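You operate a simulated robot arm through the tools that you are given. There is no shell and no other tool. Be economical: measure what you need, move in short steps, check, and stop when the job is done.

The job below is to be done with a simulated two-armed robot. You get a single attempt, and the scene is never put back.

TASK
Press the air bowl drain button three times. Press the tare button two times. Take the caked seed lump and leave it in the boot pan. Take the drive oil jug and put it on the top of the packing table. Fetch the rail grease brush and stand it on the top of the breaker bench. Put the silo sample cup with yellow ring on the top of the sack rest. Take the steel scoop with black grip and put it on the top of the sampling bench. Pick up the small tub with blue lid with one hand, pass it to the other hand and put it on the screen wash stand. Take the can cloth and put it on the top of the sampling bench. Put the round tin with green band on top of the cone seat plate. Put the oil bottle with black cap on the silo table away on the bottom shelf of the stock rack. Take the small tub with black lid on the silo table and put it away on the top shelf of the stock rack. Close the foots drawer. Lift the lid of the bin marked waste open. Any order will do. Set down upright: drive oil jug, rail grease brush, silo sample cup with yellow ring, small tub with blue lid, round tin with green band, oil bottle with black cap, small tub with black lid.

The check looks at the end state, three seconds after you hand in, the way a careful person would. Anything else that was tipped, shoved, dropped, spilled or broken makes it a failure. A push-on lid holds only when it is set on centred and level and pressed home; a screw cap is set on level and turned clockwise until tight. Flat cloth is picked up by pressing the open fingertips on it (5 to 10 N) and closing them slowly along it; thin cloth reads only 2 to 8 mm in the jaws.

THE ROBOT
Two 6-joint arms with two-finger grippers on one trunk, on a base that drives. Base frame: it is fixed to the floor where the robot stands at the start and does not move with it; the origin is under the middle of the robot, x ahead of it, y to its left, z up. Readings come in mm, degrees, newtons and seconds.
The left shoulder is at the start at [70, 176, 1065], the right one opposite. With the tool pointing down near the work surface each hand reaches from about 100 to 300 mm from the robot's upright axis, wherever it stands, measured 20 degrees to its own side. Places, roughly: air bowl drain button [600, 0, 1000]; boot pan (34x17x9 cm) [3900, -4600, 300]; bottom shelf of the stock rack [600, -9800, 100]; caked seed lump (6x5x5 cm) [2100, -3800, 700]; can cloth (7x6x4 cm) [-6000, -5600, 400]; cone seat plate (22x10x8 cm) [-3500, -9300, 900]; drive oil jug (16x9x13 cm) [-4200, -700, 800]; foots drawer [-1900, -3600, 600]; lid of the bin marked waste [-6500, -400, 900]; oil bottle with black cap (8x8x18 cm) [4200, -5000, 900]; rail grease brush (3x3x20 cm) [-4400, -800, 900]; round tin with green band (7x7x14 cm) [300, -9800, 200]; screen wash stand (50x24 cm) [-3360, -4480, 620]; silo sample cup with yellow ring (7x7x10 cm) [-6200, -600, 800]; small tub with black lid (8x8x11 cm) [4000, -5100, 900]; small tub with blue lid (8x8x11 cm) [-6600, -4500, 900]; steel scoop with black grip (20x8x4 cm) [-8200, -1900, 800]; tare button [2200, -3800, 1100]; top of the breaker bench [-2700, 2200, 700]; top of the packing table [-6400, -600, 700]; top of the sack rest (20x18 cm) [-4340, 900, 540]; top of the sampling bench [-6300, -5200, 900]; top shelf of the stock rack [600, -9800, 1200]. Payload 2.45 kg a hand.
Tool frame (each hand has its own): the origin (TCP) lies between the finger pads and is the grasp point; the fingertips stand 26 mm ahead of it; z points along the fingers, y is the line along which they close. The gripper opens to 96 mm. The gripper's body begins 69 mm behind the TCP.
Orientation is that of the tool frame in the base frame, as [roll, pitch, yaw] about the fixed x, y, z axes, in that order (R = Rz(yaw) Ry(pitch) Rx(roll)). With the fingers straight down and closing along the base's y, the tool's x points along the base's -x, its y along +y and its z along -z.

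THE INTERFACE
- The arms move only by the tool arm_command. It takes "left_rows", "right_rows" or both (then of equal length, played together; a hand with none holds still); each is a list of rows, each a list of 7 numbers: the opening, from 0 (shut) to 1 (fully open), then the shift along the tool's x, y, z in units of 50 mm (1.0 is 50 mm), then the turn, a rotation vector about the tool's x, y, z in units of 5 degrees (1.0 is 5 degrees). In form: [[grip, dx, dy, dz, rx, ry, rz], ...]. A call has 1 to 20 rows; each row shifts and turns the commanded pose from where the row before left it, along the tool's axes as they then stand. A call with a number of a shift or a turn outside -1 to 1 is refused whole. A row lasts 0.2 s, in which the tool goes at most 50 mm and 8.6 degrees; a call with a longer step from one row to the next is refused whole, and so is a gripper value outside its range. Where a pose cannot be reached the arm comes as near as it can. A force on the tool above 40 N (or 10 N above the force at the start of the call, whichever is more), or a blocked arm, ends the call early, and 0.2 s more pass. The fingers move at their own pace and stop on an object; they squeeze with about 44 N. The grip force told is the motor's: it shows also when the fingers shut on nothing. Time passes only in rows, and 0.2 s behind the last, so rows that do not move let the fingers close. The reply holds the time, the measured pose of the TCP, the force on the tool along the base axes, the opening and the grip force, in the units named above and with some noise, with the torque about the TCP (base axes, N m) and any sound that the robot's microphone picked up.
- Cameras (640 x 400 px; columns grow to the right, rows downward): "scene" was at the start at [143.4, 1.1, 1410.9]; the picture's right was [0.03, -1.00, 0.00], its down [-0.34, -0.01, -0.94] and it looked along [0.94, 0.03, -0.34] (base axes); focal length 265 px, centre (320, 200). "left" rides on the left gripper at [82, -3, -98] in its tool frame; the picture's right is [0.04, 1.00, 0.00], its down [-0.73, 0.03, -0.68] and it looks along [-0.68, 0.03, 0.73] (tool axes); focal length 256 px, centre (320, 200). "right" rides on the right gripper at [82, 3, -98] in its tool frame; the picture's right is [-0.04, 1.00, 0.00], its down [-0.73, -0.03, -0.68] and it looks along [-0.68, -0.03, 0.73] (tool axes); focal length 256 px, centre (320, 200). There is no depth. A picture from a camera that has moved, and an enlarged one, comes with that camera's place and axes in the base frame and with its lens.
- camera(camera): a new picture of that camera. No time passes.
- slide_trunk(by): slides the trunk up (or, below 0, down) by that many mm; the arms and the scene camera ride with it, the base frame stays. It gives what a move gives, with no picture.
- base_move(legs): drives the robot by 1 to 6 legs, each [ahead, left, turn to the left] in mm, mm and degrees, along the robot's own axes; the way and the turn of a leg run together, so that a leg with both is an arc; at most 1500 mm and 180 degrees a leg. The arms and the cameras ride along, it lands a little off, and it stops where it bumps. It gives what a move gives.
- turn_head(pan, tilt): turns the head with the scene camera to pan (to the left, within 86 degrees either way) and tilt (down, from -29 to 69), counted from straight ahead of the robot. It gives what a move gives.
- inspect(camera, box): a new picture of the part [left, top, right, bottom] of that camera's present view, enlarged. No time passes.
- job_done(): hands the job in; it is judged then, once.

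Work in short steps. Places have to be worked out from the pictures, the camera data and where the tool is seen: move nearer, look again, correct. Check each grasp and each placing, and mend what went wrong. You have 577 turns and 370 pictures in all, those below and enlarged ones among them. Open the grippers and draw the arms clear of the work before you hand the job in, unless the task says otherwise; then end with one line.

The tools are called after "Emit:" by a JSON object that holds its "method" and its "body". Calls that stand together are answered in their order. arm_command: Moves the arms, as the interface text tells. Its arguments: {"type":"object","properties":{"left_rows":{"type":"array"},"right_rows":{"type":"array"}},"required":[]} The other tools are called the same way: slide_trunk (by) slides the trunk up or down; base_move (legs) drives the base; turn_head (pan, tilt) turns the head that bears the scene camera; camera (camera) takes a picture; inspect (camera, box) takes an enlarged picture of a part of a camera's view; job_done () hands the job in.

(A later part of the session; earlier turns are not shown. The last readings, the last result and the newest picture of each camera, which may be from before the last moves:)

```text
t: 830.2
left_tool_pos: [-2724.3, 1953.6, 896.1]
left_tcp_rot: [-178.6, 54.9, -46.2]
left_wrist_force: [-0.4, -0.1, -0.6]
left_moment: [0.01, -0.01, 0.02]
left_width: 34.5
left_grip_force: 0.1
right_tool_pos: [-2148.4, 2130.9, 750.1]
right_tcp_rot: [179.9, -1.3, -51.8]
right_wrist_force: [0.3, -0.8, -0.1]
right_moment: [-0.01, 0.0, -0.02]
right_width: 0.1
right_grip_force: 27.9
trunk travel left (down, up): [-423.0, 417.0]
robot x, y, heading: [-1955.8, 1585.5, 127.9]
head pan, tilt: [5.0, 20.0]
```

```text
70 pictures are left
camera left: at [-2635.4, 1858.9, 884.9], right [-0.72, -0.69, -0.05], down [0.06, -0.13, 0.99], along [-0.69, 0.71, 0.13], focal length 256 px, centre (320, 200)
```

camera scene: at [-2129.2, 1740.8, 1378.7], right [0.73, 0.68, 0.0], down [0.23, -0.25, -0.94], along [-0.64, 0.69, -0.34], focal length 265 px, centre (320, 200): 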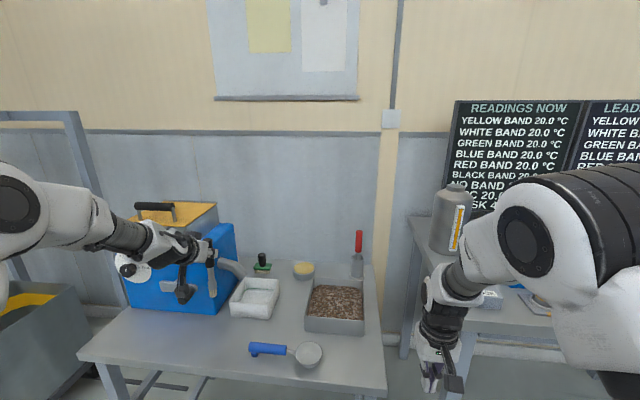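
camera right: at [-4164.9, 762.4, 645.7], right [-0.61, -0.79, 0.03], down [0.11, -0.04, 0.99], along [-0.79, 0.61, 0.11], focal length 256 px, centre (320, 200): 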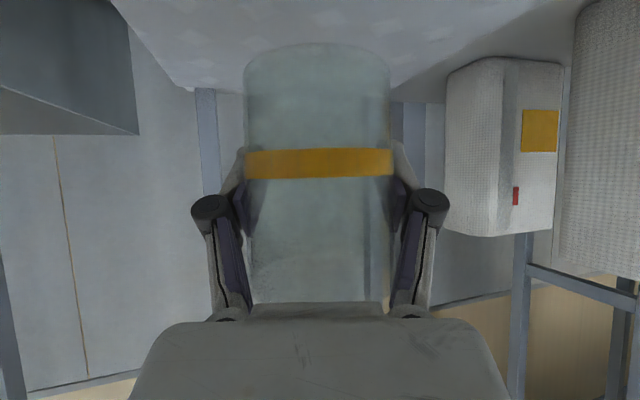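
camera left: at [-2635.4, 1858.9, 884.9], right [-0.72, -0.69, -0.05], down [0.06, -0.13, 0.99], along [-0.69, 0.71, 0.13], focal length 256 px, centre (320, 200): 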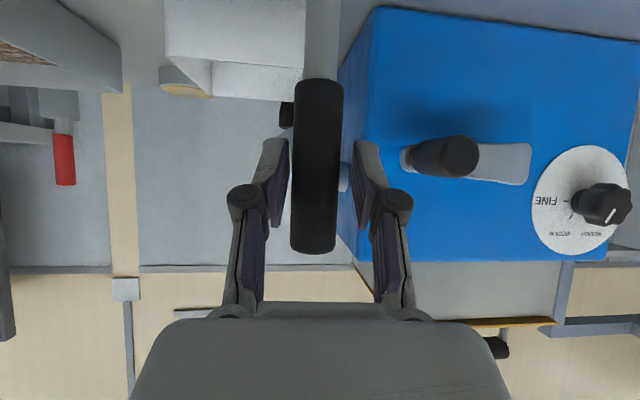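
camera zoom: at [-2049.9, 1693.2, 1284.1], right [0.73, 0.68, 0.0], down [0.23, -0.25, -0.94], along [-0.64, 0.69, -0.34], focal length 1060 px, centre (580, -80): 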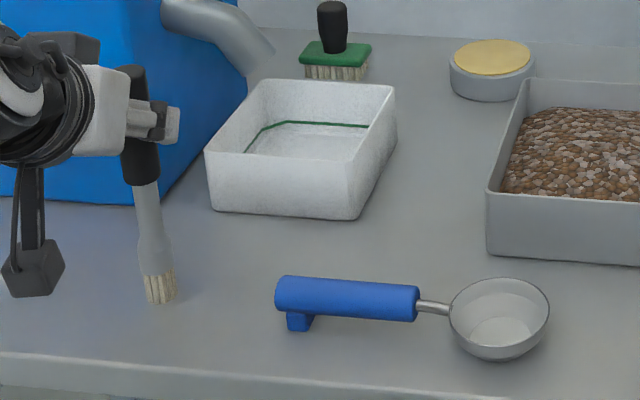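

The brush stands by itself. I open wider and withdraw 200 mm back.

Emit:
{"method": "arm_command", "body": {"left_rows": [[0.6, 0, 0, 0, 0, 0, 0], [0.7, 0, 0, 0, 0, 0, 0]]}}

Emit:
{"method": "base_move", "body": {"legs": [[-200, -18, 0]]}}

Emit:
{"method": "inspect", "body": {"camera": "scene", "box": [130, 180, 330, 320]}}

```text
t: 830.8
left_tool_pos: [-2724.1, 1952.2, 894.8]
left_tcp_rot: [-178.7, 55.0, -46.3]
left_wrist_force: [-0.2, 0.1, 0.0]
left_moment: [0.02, -0.03, 0.03]
left_width: 66.8
left_grip_force: 0.1
right_tool_pos: [-2149.4, 2131.1, 749.8]
right_tcp_rot: [179.9, -1.3, -51.7]
right_wrist_force: [-0.6, -0.1, 0.0]
right_moment: [-0.02, 0.04, 0.01]
right_width: 0.0
right_grip_force: 28.8
trunk travel left (down, up): [-423.0, 417.0]
robot x, y, heading: [-1954.1, 1586.8, 127.9]
head pan, tilt: [5.0, 20.0]
```

```text
t: 832.4
left_tool_pos: [-2587.1, 1802.9, 896.0]
left_tcp_rot: [-178.6, 54.9, -46.2]
left_wrist_force: [-0.2, 0.2, -0.9]
left_moment: [-0.05, -0.01, -0.04]
left_width: 67.1
left_grip_force: 0.1
right_tool_pos: [-2011.3, 1982.1, 750.4]
right_tcp_rot: [180.0, -1.1, -51.7]
right_wrist_force: [0.1, -0.1, 0.8]
right_moment: [0.01, 0.02, -0.01]
right_width: 0.0
right_grip_force: 28.4
trunk travel left (down, up): [-423.0, 417.0]
robot x, y, heading: [-1812.4, 1439.2, 128.3]
head pan, tilt: [5.0, 20.0]
```

```text
2.86 times, centred on (230, 250) of scene
camera zoom: at [-1911.1, 1544.7, 1284.2], right [0.73, 0.68, 0.0], down [0.23, -0.25, -0.94], along [-0.64, 0.69, -0.34], focal length 757 px, centre (577, 57)
```

zoom: 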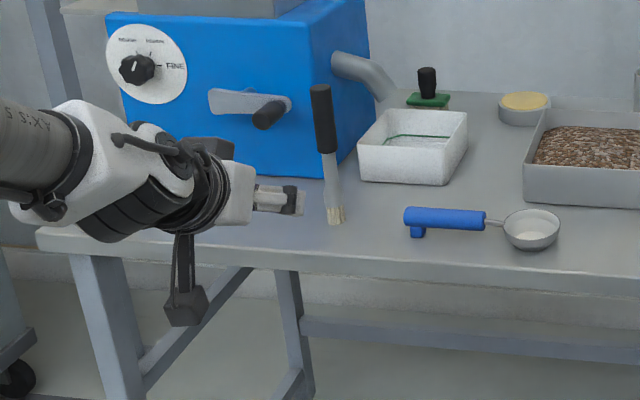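

The grease brush stands upright on the breaker bench. Last is the scoop. I back off, fold the left arm, and drive back around toward the west side.

Emit:
{"method": "base_move", "body": {"legs": [[-300, 0, 0]]}}

Emit:
{"method": "slide_trunk", "body": {"by": 120}}

Emit:
{"method": "arm_command", "body": {"left_rows": [[0, 0.3, 0, 0, 0, 1, 0], [0, 0.3, 0, 0, 0, 1, 0], [0, 0.3, 0, 0, 0, 1, 0], [0, 0.3, 0, 0, 0, 1, 0], [0, 0.3, 0, 0, 0, 1, 0], [0, 0.3, 0, 0, 0, 1, 0], [0, 0.3, 0, 0, 0, 1, 0], [0, 0.5, 0, 0, 0, 1, 0], [0, 0.6, 0, 0, 0, 1, 0], [0, 0.7, 0, 0, 0, 1, 0], [0, 0.7, 0, 0, 0, 1, 0], [0, 0.7, 0, 0, 0, 0, 0], [0, 0.7, 0, 0, 0, 0, 0], [0, 0.7, 0, 0, 0, 0, 0]]}}

Emit:
{"method": "base_move", "body": {"legs": [[0, 0, 93], [1100, 0, 0], [1100, 0, 0]]}}

Emit:
{"method": "turn_head", "body": {"pan": 30, "tilt": 12}}

Emit:
{"method": "camera", "body": {"camera": "scene"}}

```text
t: 834.4
left_tool_pos: [-2400.5, 1566.6, 895.2]
left_tcp_rot: [-178.4, 54.9, -46.3]
left_wrist_force: [-0.2, -0.4, -0.5]
left_moment: [-0.01, -0.02, -0.03]
left_width: 67.0
left_grip_force: 0.0
right_tool_pos: [-1825.0, 1746.7, 750.3]
right_tcp_rot: [179.9, -1.1, -51.8]
right_wrist_force: [0.0, 0.6, -0.6]
right_moment: [0.02, 0.01, -0.03]
right_width: 0.0
right_grip_force: 29.1
trunk travel left (down, up): [-423.0, 417.0]
robot x, y, heading: [-1634.2, 1204.6, 128.0]
head pan, tilt: [5.0, 20.0]
```

```text
t: 835.9
left_tool_pos: [-2401.7, 1566.4, 1014.8]
left_tcp_rot: [-178.5, 54.9, -46.3]
left_wrist_force: [-0.6, 0.0, -0.3]
left_moment: [0.02, 0.02, -0.01]
left_width: 67.2
left_grip_force: 0.2
right_tool_pos: [-1825.8, 1747.0, 870.4]
right_tcp_rot: [179.9, -1.1, -51.7]
right_wrist_force: [-0.2, -0.5, -0.3]
right_moment: [-0.02, 0.01, 0.0]
right_width: 0.0
right_grip_force: 28.1
trunk travel left (down, up): [-543.0, 297.0]
robot x, y, heading: [-1632.8, 1202.7, 127.9]
head pan, tilt: [5.0, 20.0]
```

```text
t: 838.9
left_tool_pos: [-2215.4, 1364.1, 901.1]
left_tcp_rot: [179.6, 9.4, -45.8]
left_wrist_force: [0.5, -0.1, -0.5]
left_moment: [0.03, 0.01, -0.03]
left_width: 0.0
left_grip_force: 27.8
left hand out of reach, approached as far as the arm can: row 1, 2, 3
right_tool_pos: [-1824.8, 1746.0, 869.9]
right_tcp_rot: [179.9, -1.1, -51.7]
right_wrist_force: [0.0, 0.9, 0.0]
right_moment: [-0.02, -0.03, 0.02]
right_width: 0.0
right_grip_force: 28.9
trunk travel left (down, up): [-543.0, 297.0]
robot x, y, heading: [-1632.8, 1201.6, 127.9]
head pan, tilt: [5.0, 20.0]
```

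```text
t: 850.0
left_tool_pos: [-2707.5, -209.3, 898.2]
left_tcp_rot: [179.1, 8.0, 46.8]
left_wrist_force: [2.3, 2.1, -1.2]
left_moment: [-0.1, 0.03, -0.04]
left_width: 0.0
left_grip_force: 28.1
right_tool_pos: [-3114.3, 155.9, 869.5]
right_tcp_rot: [179.8, -1.3, 41.3]
right_wrist_force: [-0.5, -0.4, -0.1]
right_moment: [0.01, 0.01, 0.01]
right_width: 0.0
right_grip_force: 28.8
trunk travel left (down, up): [-543.0, 297.0]
robot x, y, heading: [-2582.9, 374.5, -139.4]
head pan, tilt: [5.0, 20.0]
stopped in leg 3: the force on the tool passed its limit at 122 N (the readings are from after the stop); the commanded pose is now the measured one
```

```text
t: 850.9
left_tool_pos: [-2707.6, -209.8, 898.4]
left_tcp_rot: [179.1, 8.1, 46.7]
left_wrist_force: [3.5, 2.7, -1.7]
left_moment: [-0.16, 0.14, -0.06]
left_width: 0.2
left_grip_force: 28.3
right_tool_pos: [-3114.0, 155.6, 870.2]
right_tcp_rot: [179.9, -1.3, 41.2]
right_wrist_force: [0.3, 0.2, 0.0]
right_moment: [-0.01, 0.02, -0.05]
right_width: 0.0
right_grip_force: 28.7
trunk travel left (down, up): [-543.0, 297.0]
robot x, y, heading: [-2583.0, 379.8, -138.7]
head pan, tilt: [30.0, 12.0]
```

```text
68 pictures are left
camera scene: at [-2649.2, 253.3, 1417.1], right [-0.94, 0.33, 0.0], down [0.07, 0.2, -0.98], along [-0.32, -0.92, -0.21], focal length 265 px, centre (320, 200)
```

scene: 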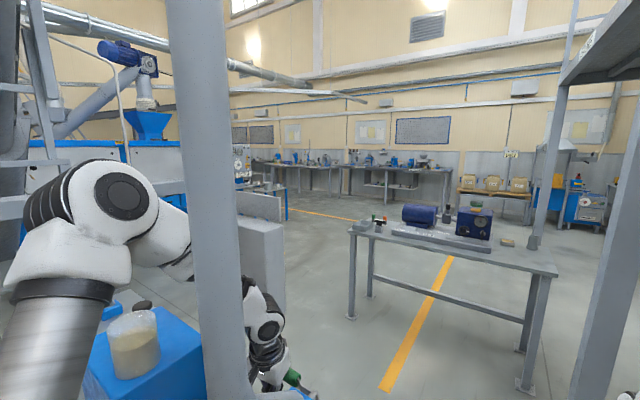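

The left hand touched something of the machine here. I look through the left camera at once.

Emit:
{"method": "camera", "body": {"camera": "left"}}

Emit:
{"method": "inspect", "body": {"camera": "scene", "box": [80, 230, 340, 400]}}

```text
67 pictures are left
camera left: at [-2646.0, -139.0, 984.3], right [0.76, -0.65, 0.01], down [-0.42, -0.47, 0.78], along [-0.5, -0.59, -0.63], focal length 256 px, centre (320, 200)
```

left: 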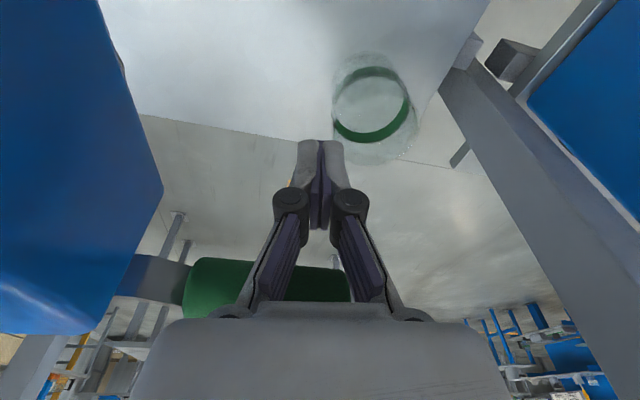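

```text
2.35 times, centred on (210, 315) of scene
camera zoom: at [-2649.2, 253.3, 1417.1], right [-0.94, 0.33, 0.0], down [0.07, 0.2, -0.98], along [-0.32, -0.92, -0.21], focal length 624 px, centre (579, -71)
```

zoom: 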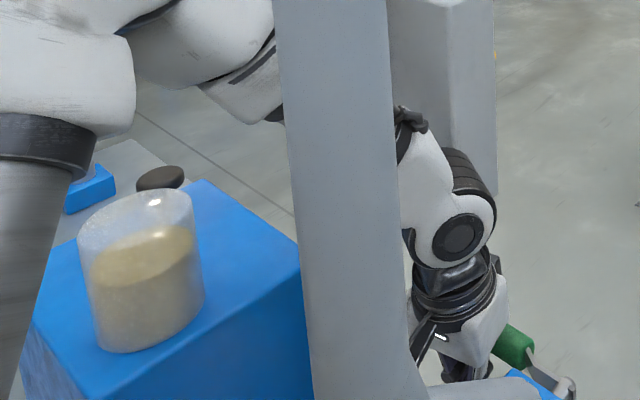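

The hand stopped against a green-handled crank. I back straight off 300 mm and inspect it.

Emit:
{"method": "base_move", "body": {"legs": [[-300, 0, 0]]}}

Emit:
{"method": "camera", "body": {"camera": "scene"}}

Emit:
{"method": "camera", "body": {"camera": "left"}}

```text
t: 853.0
left_tool_pos: [-2480.7, -13.2, 898.6]
left_tcp_rot: [179.1, 8.1, 46.8]
left_wrist_force: [0.0, -0.1, -0.1]
left_moment: [0.02, -0.03, -0.01]
left_width: 0.0
left_grip_force: 28.4
right_tool_pos: [-2888.0, 352.3, 868.7]
right_tcp_rot: [179.8, -1.1, 41.2]
right_wrist_force: [0.3, 0.0, -0.4]
right_moment: [0.0, -0.01, -0.02]
right_width: 0.0
right_grip_force: 28.5
trunk travel left (down, up): [-543.0, 297.0]
robot x, y, heading: [-2353.4, 572.6, -138.8]
head pan, tilt: [30.0, 12.0]
```

```text
65 pictures are left
camera scene: at [-2422.8, 449.7, 1417.1], right [-0.94, 0.33, 0.0], down [0.07, 0.2, -0.98], along [-0.32, -0.92, -0.21], focal length 265 px, centre (320, 200)
```

scene: 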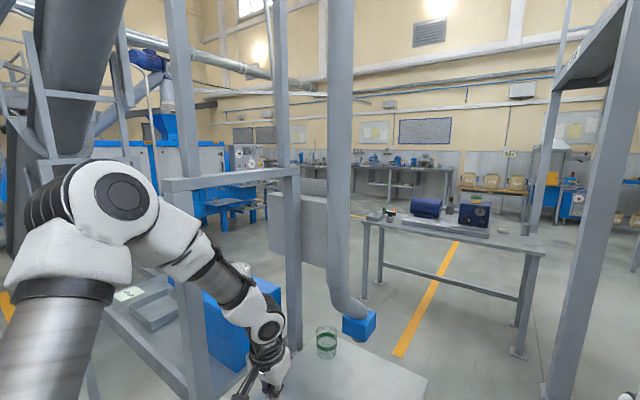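

```text
64 pictures are left
camera left: at [-2419.9, 57.4, 984.3], right [0.76, -0.65, 0.01], down [-0.42, -0.47, 0.78], along [-0.5, -0.59, -0.63], focal length 256 px, centre (320, 200)
```

left: 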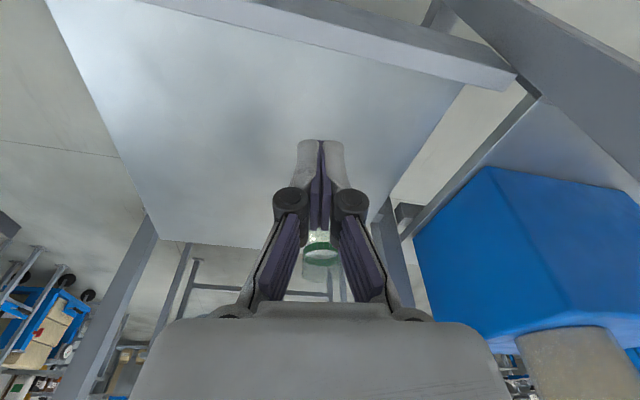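

Emit:
{"method": "inspect", "body": {"camera": "scene", "box": [200, 230, 440, 400]}}

```text
2.35 times, centred on (320, 315) of scene
camera zoom: at [-2422.8, 449.7, 1417.1], right [-0.94, 0.33, 0.0], down [0.07, 0.2, -0.98], along [-0.32, -0.92, -0.21], focal length 624 px, centre (320, -71)
```

zoom: 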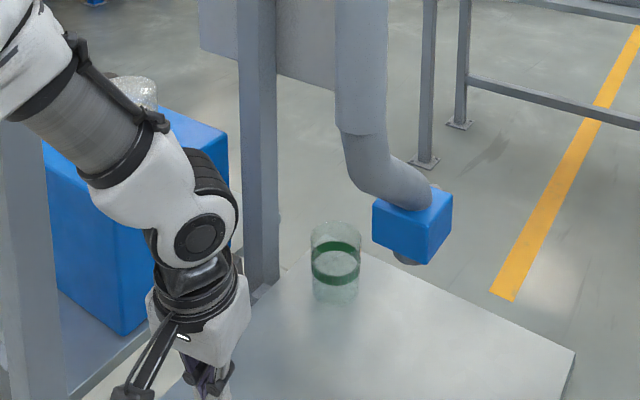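

The glass and spout stand as before. I raise the trunk 200 mm and detour: right 350, ahead 1050, then south along x≈-3300.

Emit:
{"method": "slide_trunk", "body": {"by": 200}}

Emit:
{"method": "base_move", "body": {"legs": [[0, -380, 0], [1020, 0, 0], [0, 0, 49], [900, 0, 0]]}}

Emit:
{"method": "turn_head", "body": {"pan": 80, "tilt": 20}}

Emit:
{"method": "camera", "body": {"camera": "scene"}}

```text
t: 855.1
left_tool_pos: [-2482.3, -14.2, 1098.3]
left_tcp_rot: [179.1, 8.1, 46.8]
left_wrist_force: [-0.9, 0.2, -0.1]
left_moment: [0.01, 0.0, 0.0]
left_width: 0.0
left_grip_force: 28.6
right_tool_pos: [-2888.0, 352.1, 1068.0]
right_tcp_rot: [179.9, -1.2, 41.1]
right_wrist_force: [0.2, 0.5, -0.3]
right_moment: [0.0, -0.02, 0.02]
right_width: 0.0
right_grip_force: 28.8
trunk travel left (down, up): [-743.0, 97.0]
robot x, y, heading: [-2357.4, 572.0, -139.4]
head pan, tilt: [30.0, 12.0]
```

```text
t: 868.9
left_tool_pos: [-3015.9, -1186.9, 1097.5]
left_tcp_rot: [179.1, 8.1, 95.6]
left_wrist_force: [-0.2, -0.2, 0.7]
left_moment: [-0.02, -0.03, 0.02]
left_width: 0.0
left_grip_force: 28.4
right_tool_pos: [-3558.4, -1253.2, 1069.9]
right_tcp_rot: [180.0, -1.2, 90.0]
right_wrist_force: [0.7, 0.5, -0.8]
right_moment: [0.01, 0.01, -0.02]
right_width: 0.1
right_grip_force: 28.7
trunk travel left (down, up): [-743.0, 97.0]
robot x, y, heading: [-3374.7, -709.5, -90.5]
head pan, tilt: [30.0, 12.0]
```

```text
t: 870.1
left_tool_pos: [-3015.9, -1187.8, 1098.2]
left_tcp_rot: [179.0, 8.1, 95.7]
left_wrist_force: [0.3, -0.1, 0.4]
left_moment: [0.0, -0.02, -0.02]
left_width: 0.0
left_grip_force: 28.6
right_tool_pos: [-3558.9, -1253.0, 1068.7]
right_tcp_rot: [179.9, -1.2, 90.1]
right_wrist_force: [-0.2, 0.3, 0.3]
right_moment: [0.01, -0.02, -0.02]
right_width: 0.1
right_grip_force: 29.0
trunk travel left (down, up): [-743.0, 97.0]
robot x, y, heading: [-3372.6, -710.6, -90.4]
head pan, tilt: [80.0, 20.0]
```

```text
62 pictures are left
camera scene: at [-3282.8, -775.6, 1604.1], right [-0.18, -0.98, 0.0], down [-0.34, 0.06, -0.94], along [0.92, -0.17, -0.34], focal length 265 px, centre (320, 200)
```

scene: 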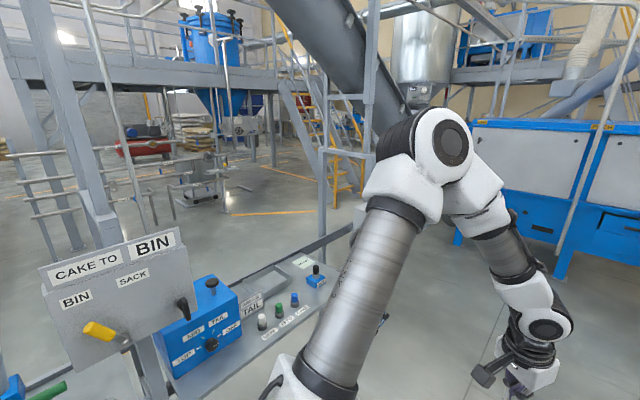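

I want to make sure the green handle was not displaced, so I return to my earlier viewpoint (-2436, -1647, heading 127.6°) for a like-for-like picture.

Emit:
{"method": "base_move", "body": {"legs": [[936, 300, 0], [0, 637, 0], [0, 0, -142]]}}

Emit:
{"method": "slide_trunk", "body": {"by": -109}}

Emit:
{"method": "turn_head", "body": {"pan": 5, "tilt": 15}}

Emit:
{"method": "inspect", "body": {"camera": "scene", "box": [430, 180, 640, 330]}}

```text
t: 884.3
left_tool_pos: [-3016.8, -1484.0, 1098.5]
left_tcp_rot: [179.1, 8.1, -47.3]
left_wrist_force: [0.2, -0.5, 0.7]
left_moment: [-0.02, -0.03, -0.01]
left_width: 0.0
left_grip_force: 27.9
right_tool_pos: [-2624.2, -1105.7, 1069.2]
right_tcp_rot: [179.9, -1.3, -52.9]
right_wrist_force: [0.2, -0.4, 0.2]
right_moment: [0.01, -0.01, 0.0]
right_width: 0.1
right_grip_force: 28.6
trunk travel left (down, up): [-743.0, 97.0]
robot x, y, heading: [-2442.9, -1655.5, 126.8]
head pan, tilt: [80.0, 20.0]
```

```text
t: 885.7
left_tool_pos: [-3018.2, -1483.3, 989.3]
left_tcp_rot: [179.1, 8.1, -47.3]
left_wrist_force: [-0.3, 1.0, 0.3]
left_moment: [0.03, 0.0, 0.01]
left_width: 0.0
left_grip_force: 29.0
right_tool_pos: [-2624.2, -1105.7, 960.2]
right_tcp_rot: [179.8, -1.1, -52.9]
right_wrist_force: [-0.2, -0.9, -0.1]
right_moment: [0.01, 0.0, -0.03]
right_width: 0.1
right_grip_force: 29.0
trunk travel left (down, up): [-634.0, 206.0]
robot x, y, heading: [-2441.3, -1655.0, 126.7]
head pan, tilt: [80.0, 20.0]
```

```text
t: 887.2
left_tool_pos: [-3017.3, -1483.9, 989.4]
left_tcp_rot: [179.1, 8.1, -47.2]
left_wrist_force: [-0.3, -0.2, -0.1]
left_moment: [0.0, -0.02, 0.0]
left_width: 0.0
left_grip_force: 28.6
right_tool_pos: [-2624.2, -1104.6, 959.7]
right_tcp_rot: [179.8, -1.2, -52.9]
right_wrist_force: [-0.1, -0.4, -0.7]
right_moment: [0.0, 0.02, 0.05]
right_width: 0.0
right_grip_force: 28.4
trunk travel left (down, up): [-634.0, 206.0]
robot x, y, heading: [-2444.5, -1655.5, 126.4]
head pan, tilt: [5.0, 15.0]
```

```text
2.67 times, centred on (535, 255) of scene
camera zoom: at [-2534.4, -1545.0, 1503.2], right [0.75, 0.67, 0.0], down [0.17, -0.19, -0.97], along [-0.64, 0.72, -0.26], focal length 707 px, centre (-253, 53)
```

zoom: 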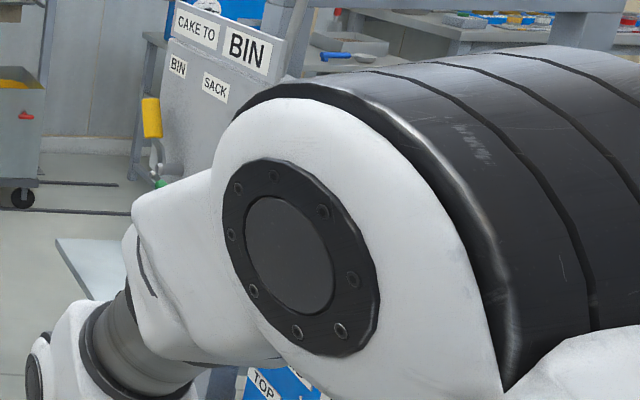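

The green handle sits where it did before. I go on to the scoop: strafe back left, turn west and drive along y≈-2800.

Emit:
{"method": "base_move", "body": {"legs": [[0, 1000, 0], [0, 950, 0], [0, 0, 52], [1200, 0, 0], [1000, 0, 0]]}}

Emit:
{"method": "turn_head", "body": {"pan": -10, "tilt": 15}}

Emit:
{"method": "camera", "body": {"camera": "scene"}}

```text
t: 909.8
left_tool_pos: [-6701.4, -3131.0, 989.8]
left_tcp_rot: [179.1, 8.1, 4.2]
left_wrist_force: [0.6, 0.3, 0.6]
left_moment: [0.0, 0.0, -0.04]
left_width: 0.1
left_grip_force: 28.9
right_tool_pos: [-6753.2, -2587.1, 961.7]
right_tcp_rot: [179.9, -1.0, -1.4]
right_wrist_force: [-0.2, -0.3, -0.4]
right_moment: [-0.01, -0.03, 0.02]
right_width: 0.1
right_grip_force: 28.2
trunk travel left (down, up): [-634.0, 206.0]
robot x, y, heading: [-6214.0, -2783.7, 178.5]
head pan, tilt: [5.0, 15.0]
```

```text
t: 910.5
left_tool_pos: [-6701.4, -3130.9, 990.2]
left_tcp_rot: [179.0, 8.1, 4.3]
left_wrist_force: [-0.1, 0.6, 0.2]
left_moment: [-0.02, -0.01, -0.01]
left_width: 0.0
left_grip_force: 28.3
right_tool_pos: [-6754.4, -2586.6, 960.3]
right_tcp_rot: [179.8, -1.2, -1.5]
right_wrist_force: [-1.0, 0.2, 0.2]
right_moment: [0.0, 0.0, -0.01]
right_width: 0.0
right_grip_force: 28.7
trunk travel left (down, up): [-634.0, 206.0]
robot x, y, heading: [-6212.9, -2786.5, 178.2]
head pan, tilt: [-10.0, 15.0]
```

```text
60 pictures are left
camera scene: at [-6353.2, -2766.9, 1503.2], right [0.2, 0.98, 0.0], down [0.25, -0.05, -0.97], along [-0.95, 0.2, -0.26], focal length 265 px, centre (320, 200)
```

scene: 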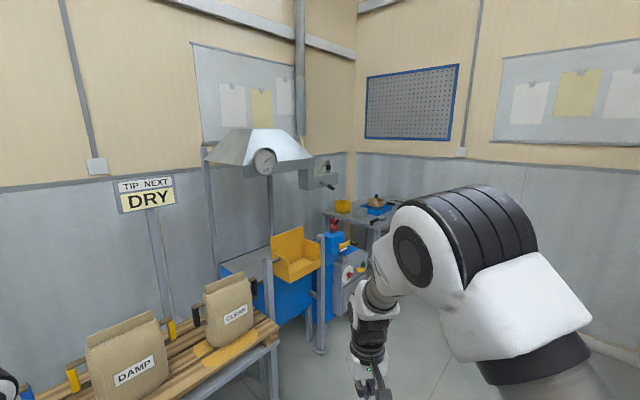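

The scoop's table is ahead-right in the corner. I drive ahead 600, right 650, and look again.

Emit:
{"method": "base_move", "body": {"legs": [[600, 0, 0], [0, -650, 0]]}}

Emit:
{"method": "turn_head", "body": {"pan": 5, "tilt": 22}}

Emit:
{"method": "camera", "body": {"camera": "scene"}}

```text
t: 917.1
left_tool_pos: [-7283.9, -2467.8, 988.5]
left_tcp_rot: [179.1, 8.1, 4.5]
left_wrist_force: [0.1, 0.4, -0.7]
left_moment: [0.0, 0.02, 0.0]
left_width: 0.0
left_grip_force: 28.4
right_tool_pos: [-7338.2, -1924.9, 960.9]
right_tcp_rot: [179.8, -1.1, -1.1]
right_wrist_force: [0.1, -0.5, -0.1]
right_moment: [-0.02, 0.0, -0.01]
right_width: 0.0
right_grip_force: 28.7
trunk travel left (down, up): [-634.0, 206.0]
robot x, y, heading: [-6795.7, -2116.0, 178.6]
head pan, tilt: [-10.0, 15.0]
```

```text
t: 917.9
left_tool_pos: [-7283.7, -2467.3, 990.2]
left_tcp_rot: [179.0, 8.1, 4.5]
left_wrist_force: [-0.6, -0.3, 0.5]
left_moment: [0.0, 0.03, 0.01]
left_width: 0.0
left_grip_force: 28.7
right_tool_pos: [-7338.5, -1924.2, 960.6]
right_tcp_rot: [179.9, -1.3, -1.2]
right_wrist_force: [0.1, 1.0, -0.1]
right_moment: [-0.01, -0.01, 0.01]
right_width: 0.0
right_grip_force: 28.3
trunk travel left (down, up): [-634.0, 206.0]
robot x, y, heading: [-6801.3, -2121.2, 178.4]
head pan, tilt: [5.0, 22.0]
```

```text
59 pictures are left
camera scene: at [-6938.2, -2126.4, 1491.8], right [-0.06, 1.0, 0.0], down [0.37, 0.02, -0.93], along [-0.93, -0.06, -0.37], focal length 265 px, centre (320, 200)
```

scene: 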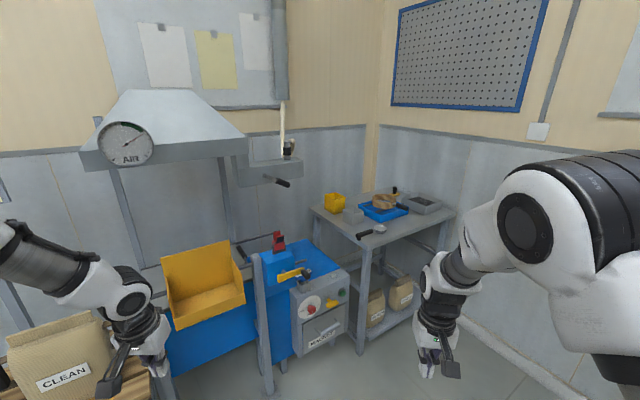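

Emit:
{"method": "inspect", "body": {"camera": "scene", "box": [300, 170, 470, 290]}}

```text
3.33 times, centred on (385, 230) of scene
camera zoom: at [-6938.2, -2126.4, 1491.8], right [-0.06, 1.0, 0.0], down [0.37, 0.02, -0.93], along [-0.93, -0.06, -0.37], focal length 884 px, centre (103, 100)
```

zoom: 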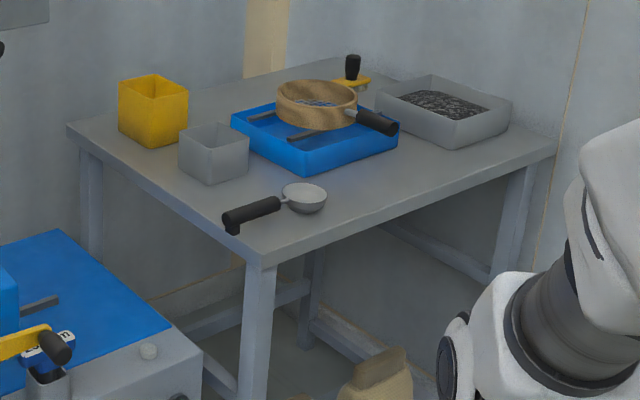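

The scoop's black grip lies near the table corner at about (-8202, -1972), pointing along bearing -54°. I'll pick it with the right tool pointing down and yawed 90°; I raise the left hand for clearance.

Emit:
{"method": "arm_command", "body": {"right_rows": [[0.6, 0, 0, 0, 0, 0, 1], [0.6, 0, 0, 0, 0, 0, 1], [0.6, 0, 0, 0, 0, 0, 1], [0.6, 0, 0, 0, 0, 0, 1], [0.6, 0, 0, 0, 0, 0, 1], [0.6, 0, 0, 0, 0, 0, 1], [0.6, 0, 0, 0, 0, 0, 1], [0.6, 0, 0, 0, 0, 0, 1], [0.6, 0, 0, 0, 0, 0, 1], [0.6, 0, 0, 0, 0, 0, 1], [0.6, 0, 0, 0, 0, 0, 1], [0.6, 0, 0, 0, 0, 0, 1], [0.6, 0, 0, 0, 0, 0, 1], [0.6, 0, 0, 0, 0, 0, 1], [0.6, 0, 0, 0, 0, 0, 1], [0.6, 0, 0, 0, 0, 0, 1], [0.6, 0, 0, 0, 0, 0, 1], [0.6, 0, 0, 0, 0, 0, 1]], "left_rows": [[0, 0, 0, -0.9, 0, 0, 0], [0, 0, 0, -0.9, 0, 0, 0], [0, 0, 0, -0.9, 0, 0, 0], [0, 0, 0, -0.9, 0, 0, 0], [0, 0, 0, -0.9, 0, 0, 0], [0, 0, 0, -0.9, 0, 0, 0], [0, 0, 0, 0, 0, 0, 0], [0, 0, 0, 0, 0, 0, 0], [0, 0, 0, 0, 0, 0, 0], [0, 0, 0, 0, 0, 0, 0], [0, 0, 0, 0, 0, 0, 0], [0, 0, 0, 0, 0, 0, 0], [0, 0, 0, 0, 0, 0, 0], [0, 0, 0, 0, 0, 0, 0], [0, 0, 0, 0, 0, 0, 0], [0, 0, 0, 0, 0, 0, 0], [0, 0, 0, 0, 0, 0, 0], [0, 0, 0, 0, 0, 0, 0]]}}

Emit:
{"method": "base_move", "body": {"legs": [[400, -300, 0], [0, 0, 37.5]]}}

Emit:
{"method": "camera", "body": {"camera": "scene"}}

Emit:
{"method": "camera", "body": {"camera": "right"}}

```text
t: 921.7
left_tool_pos: [-7304.6, -2456.9, 1235.3]
left_tcp_rot: [179.1, 7.8, 4.5]
left_wrist_force: [0.5, -0.1, 0.5]
left_moment: [-0.02, 0.03, 0.04]
left_width: 0.0
left_grip_force: 28.7
left hand out of reach, approached as far as the arm can: row 4, 5, 6
right_tool_pos: [-7338.8, -1923.4, 960.2]
right_tcp_rot: [-178.8, -0.1, -91.3]
right_wrist_force: [-0.7, -0.9, -0.2]
right_moment: [0.0, 0.02, 0.0]
right_width: 57.6
right_grip_force: 0.0
trunk travel left (down, up): [-634.0, 206.0]
robot x, y, heading: [-6795.2, -2124.7, 178.5]
head pan, tilt: [5.0, 22.0]
```

```text
t: 926.4
left_tool_pos: [-7393.7, -2386.1, 1235.7]
left_tcp_rot: [179.2, 7.9, 41.6]
left_wrist_force: [-0.2, -0.2, -0.3]
left_moment: [0.0, 0.01, 0.02]
left_width: 0.3
left_grip_force: 28.4
right_tool_pos: [-7741.3, -1982.5, 960.7]
right_tcp_rot: [-178.9, -0.1, -54.0]
right_wrist_force: [1.1, 0.2, 0.1]
right_moment: [-0.02, 0.0, -0.01]
right_width: 57.5
right_grip_force: 0.1
trunk travel left (down, up): [-634.0, 206.0]
robot x, y, heading: [-7190.2, -1810.2, -144.6]
head pan, tilt: [5.0, 22.0]
```

```text
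57 pictures are left
camera scene: at [-7301.2, -1902.1, 1491.8], right [-0.65, 0.76, 0.0], down [0.28, 0.24, -0.93], along [-0.7, -0.6, -0.37], focal length 265 px, centre (320, 200)
```

scene: 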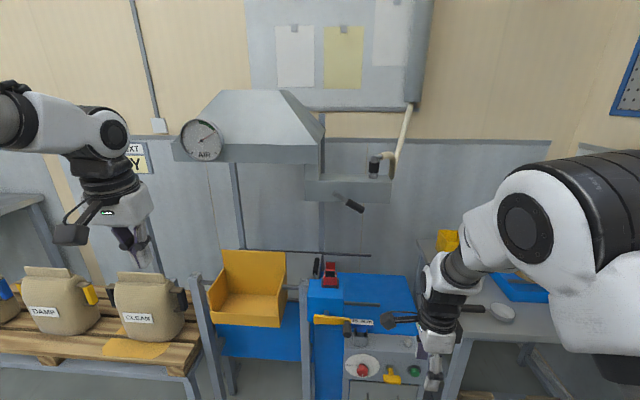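

```text
56 pictures are left
camera right: at [-7697.2, -2050.5, 1057.6], right [-0.83, -0.55, -0.02], down [-0.42, 0.6, 0.68], along [-0.36, 0.57, -0.74], focal length 256 px, centre (320, 200)
```

right: 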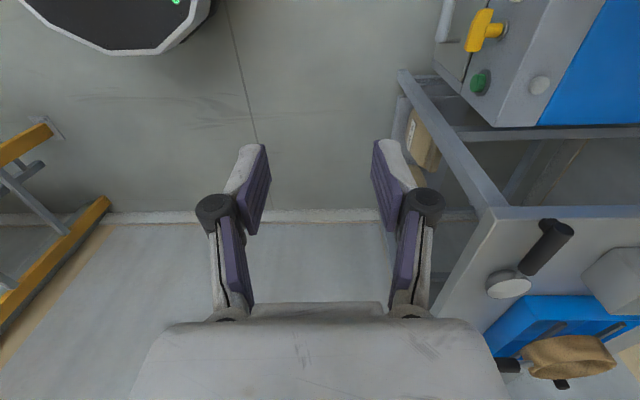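

The right camera sees the scoop. I shift right 240 and ahead 230 to bring the hand nearly over the grip.

Emit:
{"method": "base_move", "body": {"legs": [[0, -240, 0], [240, 0, 0]]}}

Emit:
{"method": "camera", "body": {"camera": "right"}}

```text
t: 929.6
left_tool_pos: [-7728.4, -2330.6, 1235.8]
left_tcp_rot: [179.1, 8.0, 41.6]
left_wrist_force: [0.0, -0.3, -0.4]
left_moment: [-0.02, 0.01, -0.01]
left_width: 0.0
left_grip_force: 28.7
right_tool_pos: [-8077.0, -1927.2, 959.9]
right_tcp_rot: [-178.9, -0.1, -54.0]
right_wrist_force: [0.4, 0.3, 0.9]
right_moment: [0.01, 0.0, -0.03]
right_width: 57.6
right_grip_force: 0.0
trunk travel left (down, up): [-634.0, 206.0]
robot x, y, heading: [-7526.9, -1754.8, -144.2]
head pan, tilt: [5.0, 22.0]
```

```text
55 pictures are left
camera right: at [-8032.2, -1995.5, 1058.0], right [-0.83, -0.56, -0.02], down [-0.42, 0.6, 0.68], along [-0.36, 0.57, -0.74], focal length 256 px, centre (320, 200)
```

right: 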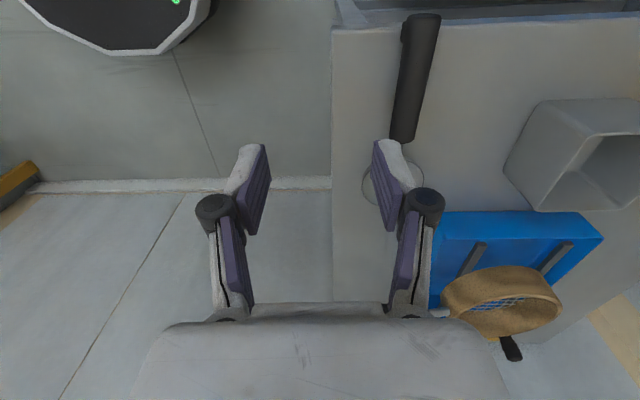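

Grip centre is at about (-8150, -1960); I move ahead 79, right 20, and lower 95 mm.

Emit:
{"method": "base_move", "body": {"legs": [[79, -20, 0]]}}

Emit:
{"method": "slide_trunk", "body": {"by": -85}}

Emit:
{"method": "camera", "body": {"camera": "right"}}

```text
t: 930.6
left_tool_pos: [-7802.1, -2360.9, 1236.6]
left_tcp_rot: [179.1, 8.0, 41.7]
left_wrist_force: [-0.2, -0.1, -1.0]
left_moment: [0.0, 0.0, -0.03]
left_width: 0.1
left_grip_force: 28.5
right_tool_pos: [-8149.7, -1956.1, 960.4]
right_tcp_rot: [-178.8, -0.1, -53.9]
right_wrist_force: [-0.4, -0.4, 0.5]
right_moment: [0.03, 0.04, -0.02]
right_width: 57.7
right_grip_force: 0.0
trunk travel left (down, up): [-634.0, 206.0]
robot x, y, heading: [-7603.1, -1787.0, -144.0]
head pan, tilt: [5.0, 22.0]
```

```text
t: 931.9
left_tool_pos: [-7802.0, -2361.3, 1151.0]
left_tcp_rot: [179.1, 8.0, 41.7]
left_wrist_force: [0.3, -0.3, 0.8]
left_moment: [0.01, 0.03, 0.01]
left_width: 0.1
left_grip_force: 28.6
right_tool_pos: [-8151.2, -1957.4, 875.1]
right_tcp_rot: [-178.8, -0.1, -53.9]
right_wrist_force: [-0.1, 0.4, -0.3]
right_moment: [-0.02, -0.05, 0.0]
right_width: 57.6
right_grip_force: 0.1
trunk travel left (down, up): [-549.0, 291.0]
robot x, y, heading: [-7598.0, -1786.9, -144.2]
head pan, tilt: [5.0, 22.0]
```

```text
54 pictures are left
camera right: at [-8107.0, -2025.8, 972.7], right [-0.83, -0.56, -0.02], down [-0.42, 0.6, 0.68], along [-0.36, 0.57, -0.74], focal length 256 px, centre (320, 200)
```

right: 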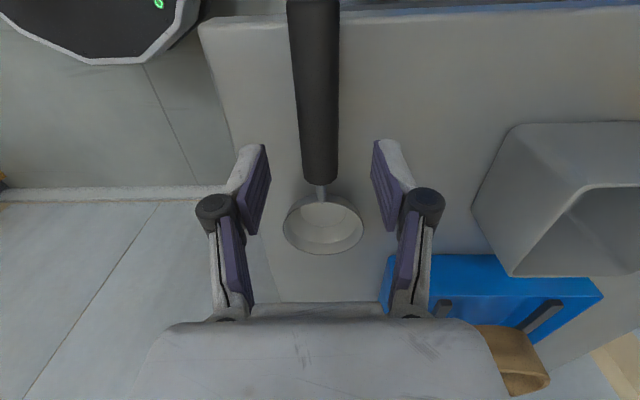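

The grip is centred between the fingers. I lower in steps, watching for contact.

Emit:
{"method": "slide_trunk", "body": {"by": -28}}

Emit:
{"method": "slide_trunk", "body": {"by": -8}}

Emit:
{"method": "camera", "body": {"camera": "right"}}

```text
t: 932.6
left_tool_pos: [-7801.1, -2359.1, 1123.2]
left_tcp_rot: [179.1, 8.0, 41.7]
left_wrist_force: [-0.3, 0.0, 0.3]
left_moment: [0.01, 0.03, -0.01]
left_width: 0.0
left_grip_force: 28.4
right_tool_pos: [-8149.7, -1957.2, 847.8]
right_tcp_rot: [-178.8, -0.1, -53.9]
right_wrist_force: [-0.7, 0.4, -0.2]
right_moment: [-0.02, -0.02, -0.01]
right_width: 57.6
right_grip_force: 0.0
trunk travel left (down, up): [-521.0, 319.0]
robot x, y, heading: [-7596.9, -1782.0, -144.1]
head pan, tilt: [5.0, 22.0]
```

```text
t: 933.2
left_tool_pos: [-7802.3, -2361.0, 1115.8]
left_tcp_rot: [179.1, 7.8, 41.7]
left_wrist_force: [0.6, 0.0, 0.4]
left_moment: [0.01, 0.01, -0.02]
left_width: 0.2
left_grip_force: 28.6
right_tool_pos: [-8150.6, -1957.3, 839.7]
right_tcp_rot: [-178.8, -0.1, -54.0]
right_wrist_force: [0.2, -0.5, 0.3]
right_moment: [-0.01, 0.02, -0.02]
right_width: 57.7
right_grip_force: 0.2
trunk travel left (down, up): [-513.0, 327.0]
robot x, y, heading: [-7600.2, -1787.1, -144.3]
head pan, tilt: [5.0, 22.0]
```

```text
53 pictures are left
camera right: at [-8106.6, -2025.6, 936.9], right [-0.83, -0.56, -0.02], down [-0.42, 0.6, 0.68], along [-0.36, 0.57, -0.74], focal length 256 px, centre (320, 200)
```

right: 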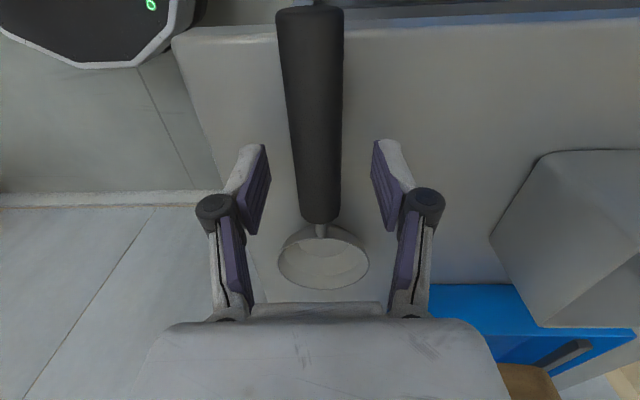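

Handle is still ~35 mm below the TCP. I lower further in small steps.

Emit:
{"method": "slide_trunk", "body": {"by": -12}}

Emit:
{"method": "slide_trunk", "body": {"by": -6}}

Emit:
{"method": "slide_trunk", "body": {"by": -4}}

```text
t: 933.8
left_tool_pos: [-7802.8, -2361.1, 1101.8]
left_tcp_rot: [179.1, 7.9, 41.7]
left_wrist_force: [-0.3, -0.2, 0.3]
left_moment: [-0.04, 0.02, -0.03]
left_width: 0.0
left_grip_force: 28.6
right_tool_pos: [-8151.6, -1956.8, 829.5]
right_tcp_rot: [-178.9, -0.1, -53.9]
right_wrist_force: [0.2, 0.4, 0.3]
right_moment: [0.01, -0.01, -0.04]
right_width: 57.8
right_grip_force: 0.0
trunk travel left (down, up): [-501.0, 339.0]
robot x, y, heading: [-7597.3, -1782.6, -144.2]
head pan, tilt: [5.0, 22.0]
```

```text
t: 934.3
left_tool_pos: [-7802.4, -2359.7, 1098.0]
left_tcp_rot: [179.1, 8.0, 41.7]
left_wrist_force: [0.4, 0.1, 0.3]
left_moment: [0.04, 0.02, 0.02]
left_width: 0.1
left_grip_force: 28.5
right_tool_pos: [-8150.6, -1956.4, 821.7]
right_tcp_rot: [-178.9, 0.0, -53.9]
right_wrist_force: [-1.9, 0.1, 9.2]
right_moment: [-0.16, 0.32, -0.03]
right_width: 61.5
right_grip_force: 2.5
trunk travel left (down, up): [-495.0, 345.0]
robot x, y, heading: [-7601.7, -1783.3, -144.2]
head pan, tilt: [5.0, 22.0]
```

```text
t: 934.8
left_tool_pos: [-7799.2, -2360.4, 1094.2]
left_tcp_rot: [179.2, 8.2, 41.8]
left_wrist_force: [-0.7, -0.9, -0.3]
left_moment: [0.04, -0.02, -0.01]
left_width: 0.0
left_grip_force: 28.7
right_tool_pos: [-8152.7, -1959.3, 826.1]
right_tcp_rot: [179.9, 0.0, -53.9]
right_wrist_force: [-6.7, -1.3, 37.1]
right_moment: [0.07, 0.39, 0.06]
right_width: 21.7
right_grip_force: 44.9
trunk travel left (down, up): [-492.0, 348.0]
robot x, y, heading: [-7597.1, -1785.9, -143.9]
head pan, tilt: [5.0, 22.0]
stopped: the force on the tool passed its limit at 47 N (the readings are from after the stop); the commanded pose is now the measured one
```

The fingertips met the table and the gripper has closed on the grip (22 mm). I set it shut and lift 60 mm.

Emit:
{"method": "slide_trunk", "body": {"by": 5}}

Emit:
{"method": "arm_command", "body": {"right_rows": [[0, 0, 0, 0, 0, 0, 0], [0, 0, 0, 0, 0, 0, 0]]}}

Emit:
{"method": "slide_trunk", "body": {"by": 80}}

Emit:
{"method": "camera", "body": {"camera": "right"}}

```text
t: 935.3
left_tool_pos: [-7801.3, -2359.5, 1097.7]
left_tcp_rot: [179.1, 8.0, 41.7]
left_wrist_force: [-0.3, 0.8, -0.3]
left_moment: [-0.02, 0.03, -0.01]
left_width: 0.0
left_grip_force: 28.6
right_tool_pos: [-8151.6, -1957.7, 824.7]
right_tcp_rot: [-179.2, -0.2, -53.9]
right_wrist_force: [0.5, 1.0, 0.6]
right_moment: [0.04, 0.01, 0.01]
right_width: 57.6
right_grip_force: 0.1
trunk travel left (down, up): [-497.0, 343.0]
robot x, y, heading: [-7598.8, -1784.9, -144.3]
head pan, tilt: [5.0, 22.0]
```

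```text
t: 935.9
left_tool_pos: [-7802.0, -2360.3, 1099.3]
left_tcp_rot: [179.0, 7.9, 41.7]
left_wrist_force: [0.7, -0.2, 0.1]
left_moment: [0.04, 0.0, 0.0]
left_width: 0.0
left_grip_force: 28.2
right_tool_pos: [-8153.2, -1959.2, 827.0]
right_tcp_rot: [-179.4, -0.2, -53.9]
right_wrist_force: [-2.0, -0.8, 7.1]
right_moment: [0.02, -0.03, 0.06]
right_width: 21.7
right_grip_force: 44.4
trunk travel left (down, up): [-497.0, 343.0]
robot x, y, heading: [-7597.3, -1783.7, -144.5]
head pan, tilt: [5.0, 22.0]
```

```text
t: 937.1
left_tool_pos: [-7802.7, -2360.6, 1177.0]
left_tcp_rot: [179.1, 7.9, 41.8]
left_wrist_force: [0.0, 0.0, 0.5]
left_moment: [0.01, -0.02, 0.04]
left_width: 0.0
left_grip_force: 28.8
right_tool_pos: [-8153.0, -1958.7, 905.0]
right_tcp_rot: [-179.3, -0.3, -53.9]
right_wrist_force: [-0.4, 0.0, -0.8]
right_moment: [-0.05, -0.02, -0.01]
right_width: 21.8
right_grip_force: 44.5
trunk travel left (down, up): [-577.0, 263.0]
robot x, y, heading: [-7600.3, -1782.7, -144.2]
head pan, tilt: [5.0, 22.0]
```

```text
52 pictures are left
camera right: at [-8108.5, -2026.7, 1003.4], right [-0.83, -0.56, -0.01], down [-0.42, 0.61, 0.68], along [-0.37, 0.57, -0.74], focal length 256 px, centre (320, 200)
```

right: 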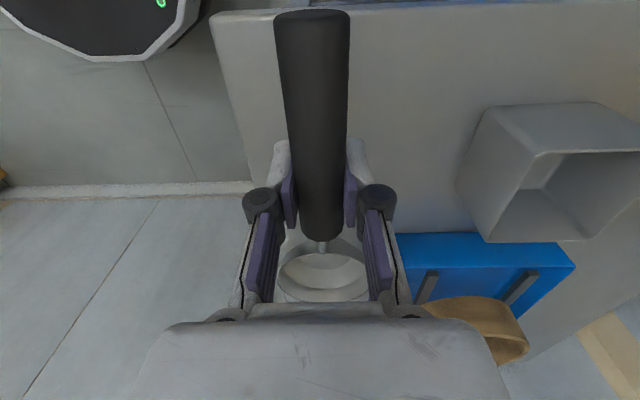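

The scoop is held level. I back off and strafe left along to the sampling bench, keeping heading -144°.

Emit:
{"method": "slide_trunk", "body": {"by": 60}}

Emit:
{"method": "base_move", "body": {"legs": [[-320, 0, 0], [0, 1108, 0], [-184, 900, 0], [0, 718, 0]]}}

Emit:
{"method": "arm_command", "body": {"right_rows": [[0, 0, 0, 0, 0, 0, -1], [0, 0, 0, 0, 0, 0, -1], [0, 0, 0, 0, 0, 0, -1], [0, 0, 0, 0, 0, 0, -1], [0, 0, 0, 0, 0, 0, -1], [0, 0, 0, 0, 0, 0, -1], [0, 0, 0, 0, 0, 0, -1], [0, 0, 0, 0, 0, 0, -1], [0, 0, 0, 0, 0, 0, -1], [0, 0, 0, 0, 0, 0, -1], [0, 0, 0, 0, 0, 0, -1], [0, 0, 0, 0, 0, 0, -1], [0, 0, 0, 0, 0, 0, -1], [0, 0, 0, 0, 0, 0, -1], [0, 0, 0, 0, 0, 0, -1], [0, 0, 0, 0, 0, 0, -1], [0, 0, 0, 0, 0, 0, -1], [0, 0, 0, 0, 0, 0, -1]]}}

Emit:
{"method": "turn_head", "body": {"pan": -5, "tilt": 25}}

Emit:
{"method": "camera", "body": {"camera": "scene"}}

```text
t: 938.1
left_tool_pos: [-7802.8, -2361.4, 1238.9]
left_tcp_rot: [179.1, 8.0, 41.8]
left_wrist_force: [0.4, 1.3, 0.7]
left_moment: [-0.01, -0.01, 0.02]
left_width: 0.0
left_grip_force: 29.0
right_tool_pos: [-8152.7, -1958.8, 965.1]
right_tcp_rot: [-179.3, -0.2, -53.9]
right_wrist_force: [0.0, 0.6, -1.3]
right_moment: [-0.04, 0.0, 0.01]
right_width: 21.5
right_grip_force: 43.8
trunk travel left (down, up): [-637.0, 203.0]
robot x, y, heading: [-7602.0, -1781.3, -144.4]
head pan, tilt: [5.0, 22.0]
```

```text
t: 953.4
left_tool_pos: [-5766.6, -4251.4, 1238.1]
left_tcp_rot: [179.1, 7.9, 42.9]
left_wrist_force: [-0.2, 0.7, -0.8]
left_moment: [-0.01, -0.02, 0.0]
left_width: 0.0
left_grip_force: 28.6
right_tool_pos: [-6125.9, -3855.7, 966.2]
right_tcp_rot: [-179.4, -0.1, -52.6]
right_wrist_force: [0.3, 0.1, -0.5]
right_moment: [-0.03, -0.04, 0.0]
right_width: 21.4
right_grip_force: 44.1
trunk travel left (down, up): [-637.0, 203.0]
robot x, y, heading: [-5577.9, -3670.3, -143.3]
head pan, tilt: [5.0, 22.0]
```

```text
t: 957.2
left_tool_pos: [-5766.2, -4250.9, 1238.1]
left_tcp_rot: [179.1, 7.9, 42.9]
left_wrist_force: [-0.1, 0.3, -0.2]
left_moment: [0.01, 0.0, -0.01]
left_width: 0.2
left_grip_force: 28.3
right_tool_pos: [-6124.3, -3856.8, 965.1]
right_tcp_rot: [179.8, -0.8, 37.4]
right_wrist_force: [-0.6, -0.4, -1.2]
right_moment: [0.02, -0.06, -0.02]
right_width: 21.7
right_grip_force: 44.4
trunk travel left (down, up): [-637.0, 203.0]
robot x, y, heading: [-5576.4, -3671.8, -142.9]
head pan, tilt: [5.0, 22.0]
```

```text
t: 957.9
left_tool_pos: [-5767.4, -4251.5, 1238.7]
left_tcp_rot: [179.1, 8.0, 42.7]
left_wrist_force: [-0.1, -0.9, 0.8]
left_moment: [0.0, 0.02, 0.01]
left_width: 0.3
left_grip_force: 28.3
right_tool_pos: [-6125.7, -3857.4, 966.6]
right_tcp_rot: [179.7, -0.7, 37.3]
right_wrist_force: [0.4, 0.3, -0.4]
right_moment: [0.02, -0.03, 0.0]
right_width: 21.8
right_grip_force: 43.2
trunk travel left (down, up): [-637.0, 203.0]
robot x, y, heading: [-5576.2, -3672.6, -143.0]
head pan, tilt: [-5.0, 25.0]
```

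```text
51 pictures are left
camera scene: at [-5694.4, -3752.2, 1489.8], right [-0.53, 0.85, 0.0], down [0.36, 0.22, -0.91], along [-0.77, -0.48, -0.42], focal length 265 px, centre (320, 200)
```

scene: 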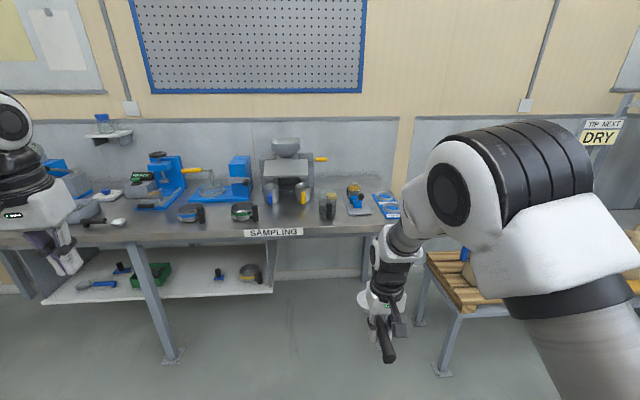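

The tub's former place in front of the mugs is free. I move 261 left and 560 ahead, and view through the right camera.

Emit:
{"method": "base_move", "body": {"legs": [[0, 261, 0], [560, 0, 0]]}}

Emit:
{"method": "camera", "body": {"camera": "right"}}

Emit:
{"method": "camera", "body": {"camera": "scene"}}

```text
t: 962.6
left_tool_pos: [-6052.1, -4799.9, 1238.5]
left_tcp_rot: [179.1, 8.0, 43.2]
left_wrist_force: [-0.3, 0.4, -0.7]
left_moment: [-0.02, 0.0, 0.01]
left_width: 0.0
left_grip_force: 28.6
right_tool_pos: [-6414.1, -4405.6, 966.2]
right_tcp_rot: [179.8, -0.6, 37.8]
right_wrist_force: [-0.5, -0.5, -1.3]
right_moment: [0.02, -0.03, -0.01]
right_width: 21.8
right_grip_force: 44.1
trunk travel left (down, up): [-637.0, 203.0]
robot x, y, heading: [-5866.3, -4215.7, -142.7]
head pan, tilt: [-5.0, 25.0]
```

```text
50 pictures are left
camera right: at [-6347.5, -4360.1, 1064.6], right [0.58, -0.82, 0.0], down [-0.61, -0.43, 0.67], along [-0.55, -0.39, -0.74], focal length 256 px, centre (320, 200)
```

right: 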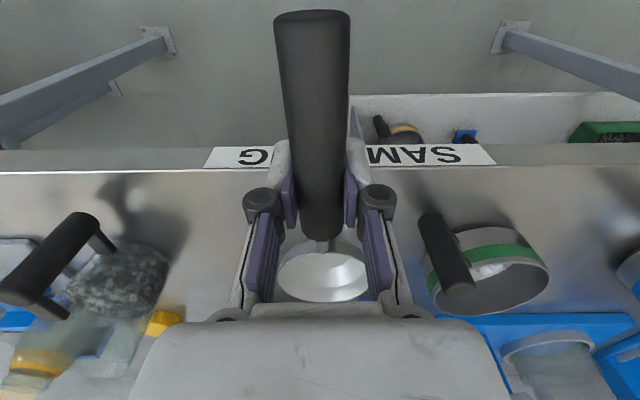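

```text
49 pictures are left
camera scene: at [-5983.0, -4299.7, 1489.8], right [-0.53, 0.84, 0.0], down [0.36, 0.23, -0.91], along [-0.77, -0.48, -0.42], focal length 265 px, centre (320, 200)
```

scene: 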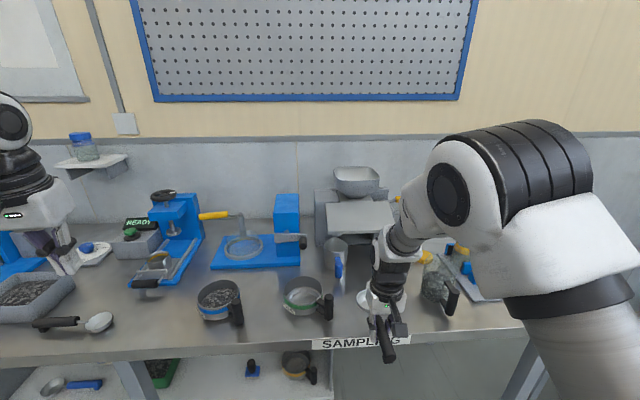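

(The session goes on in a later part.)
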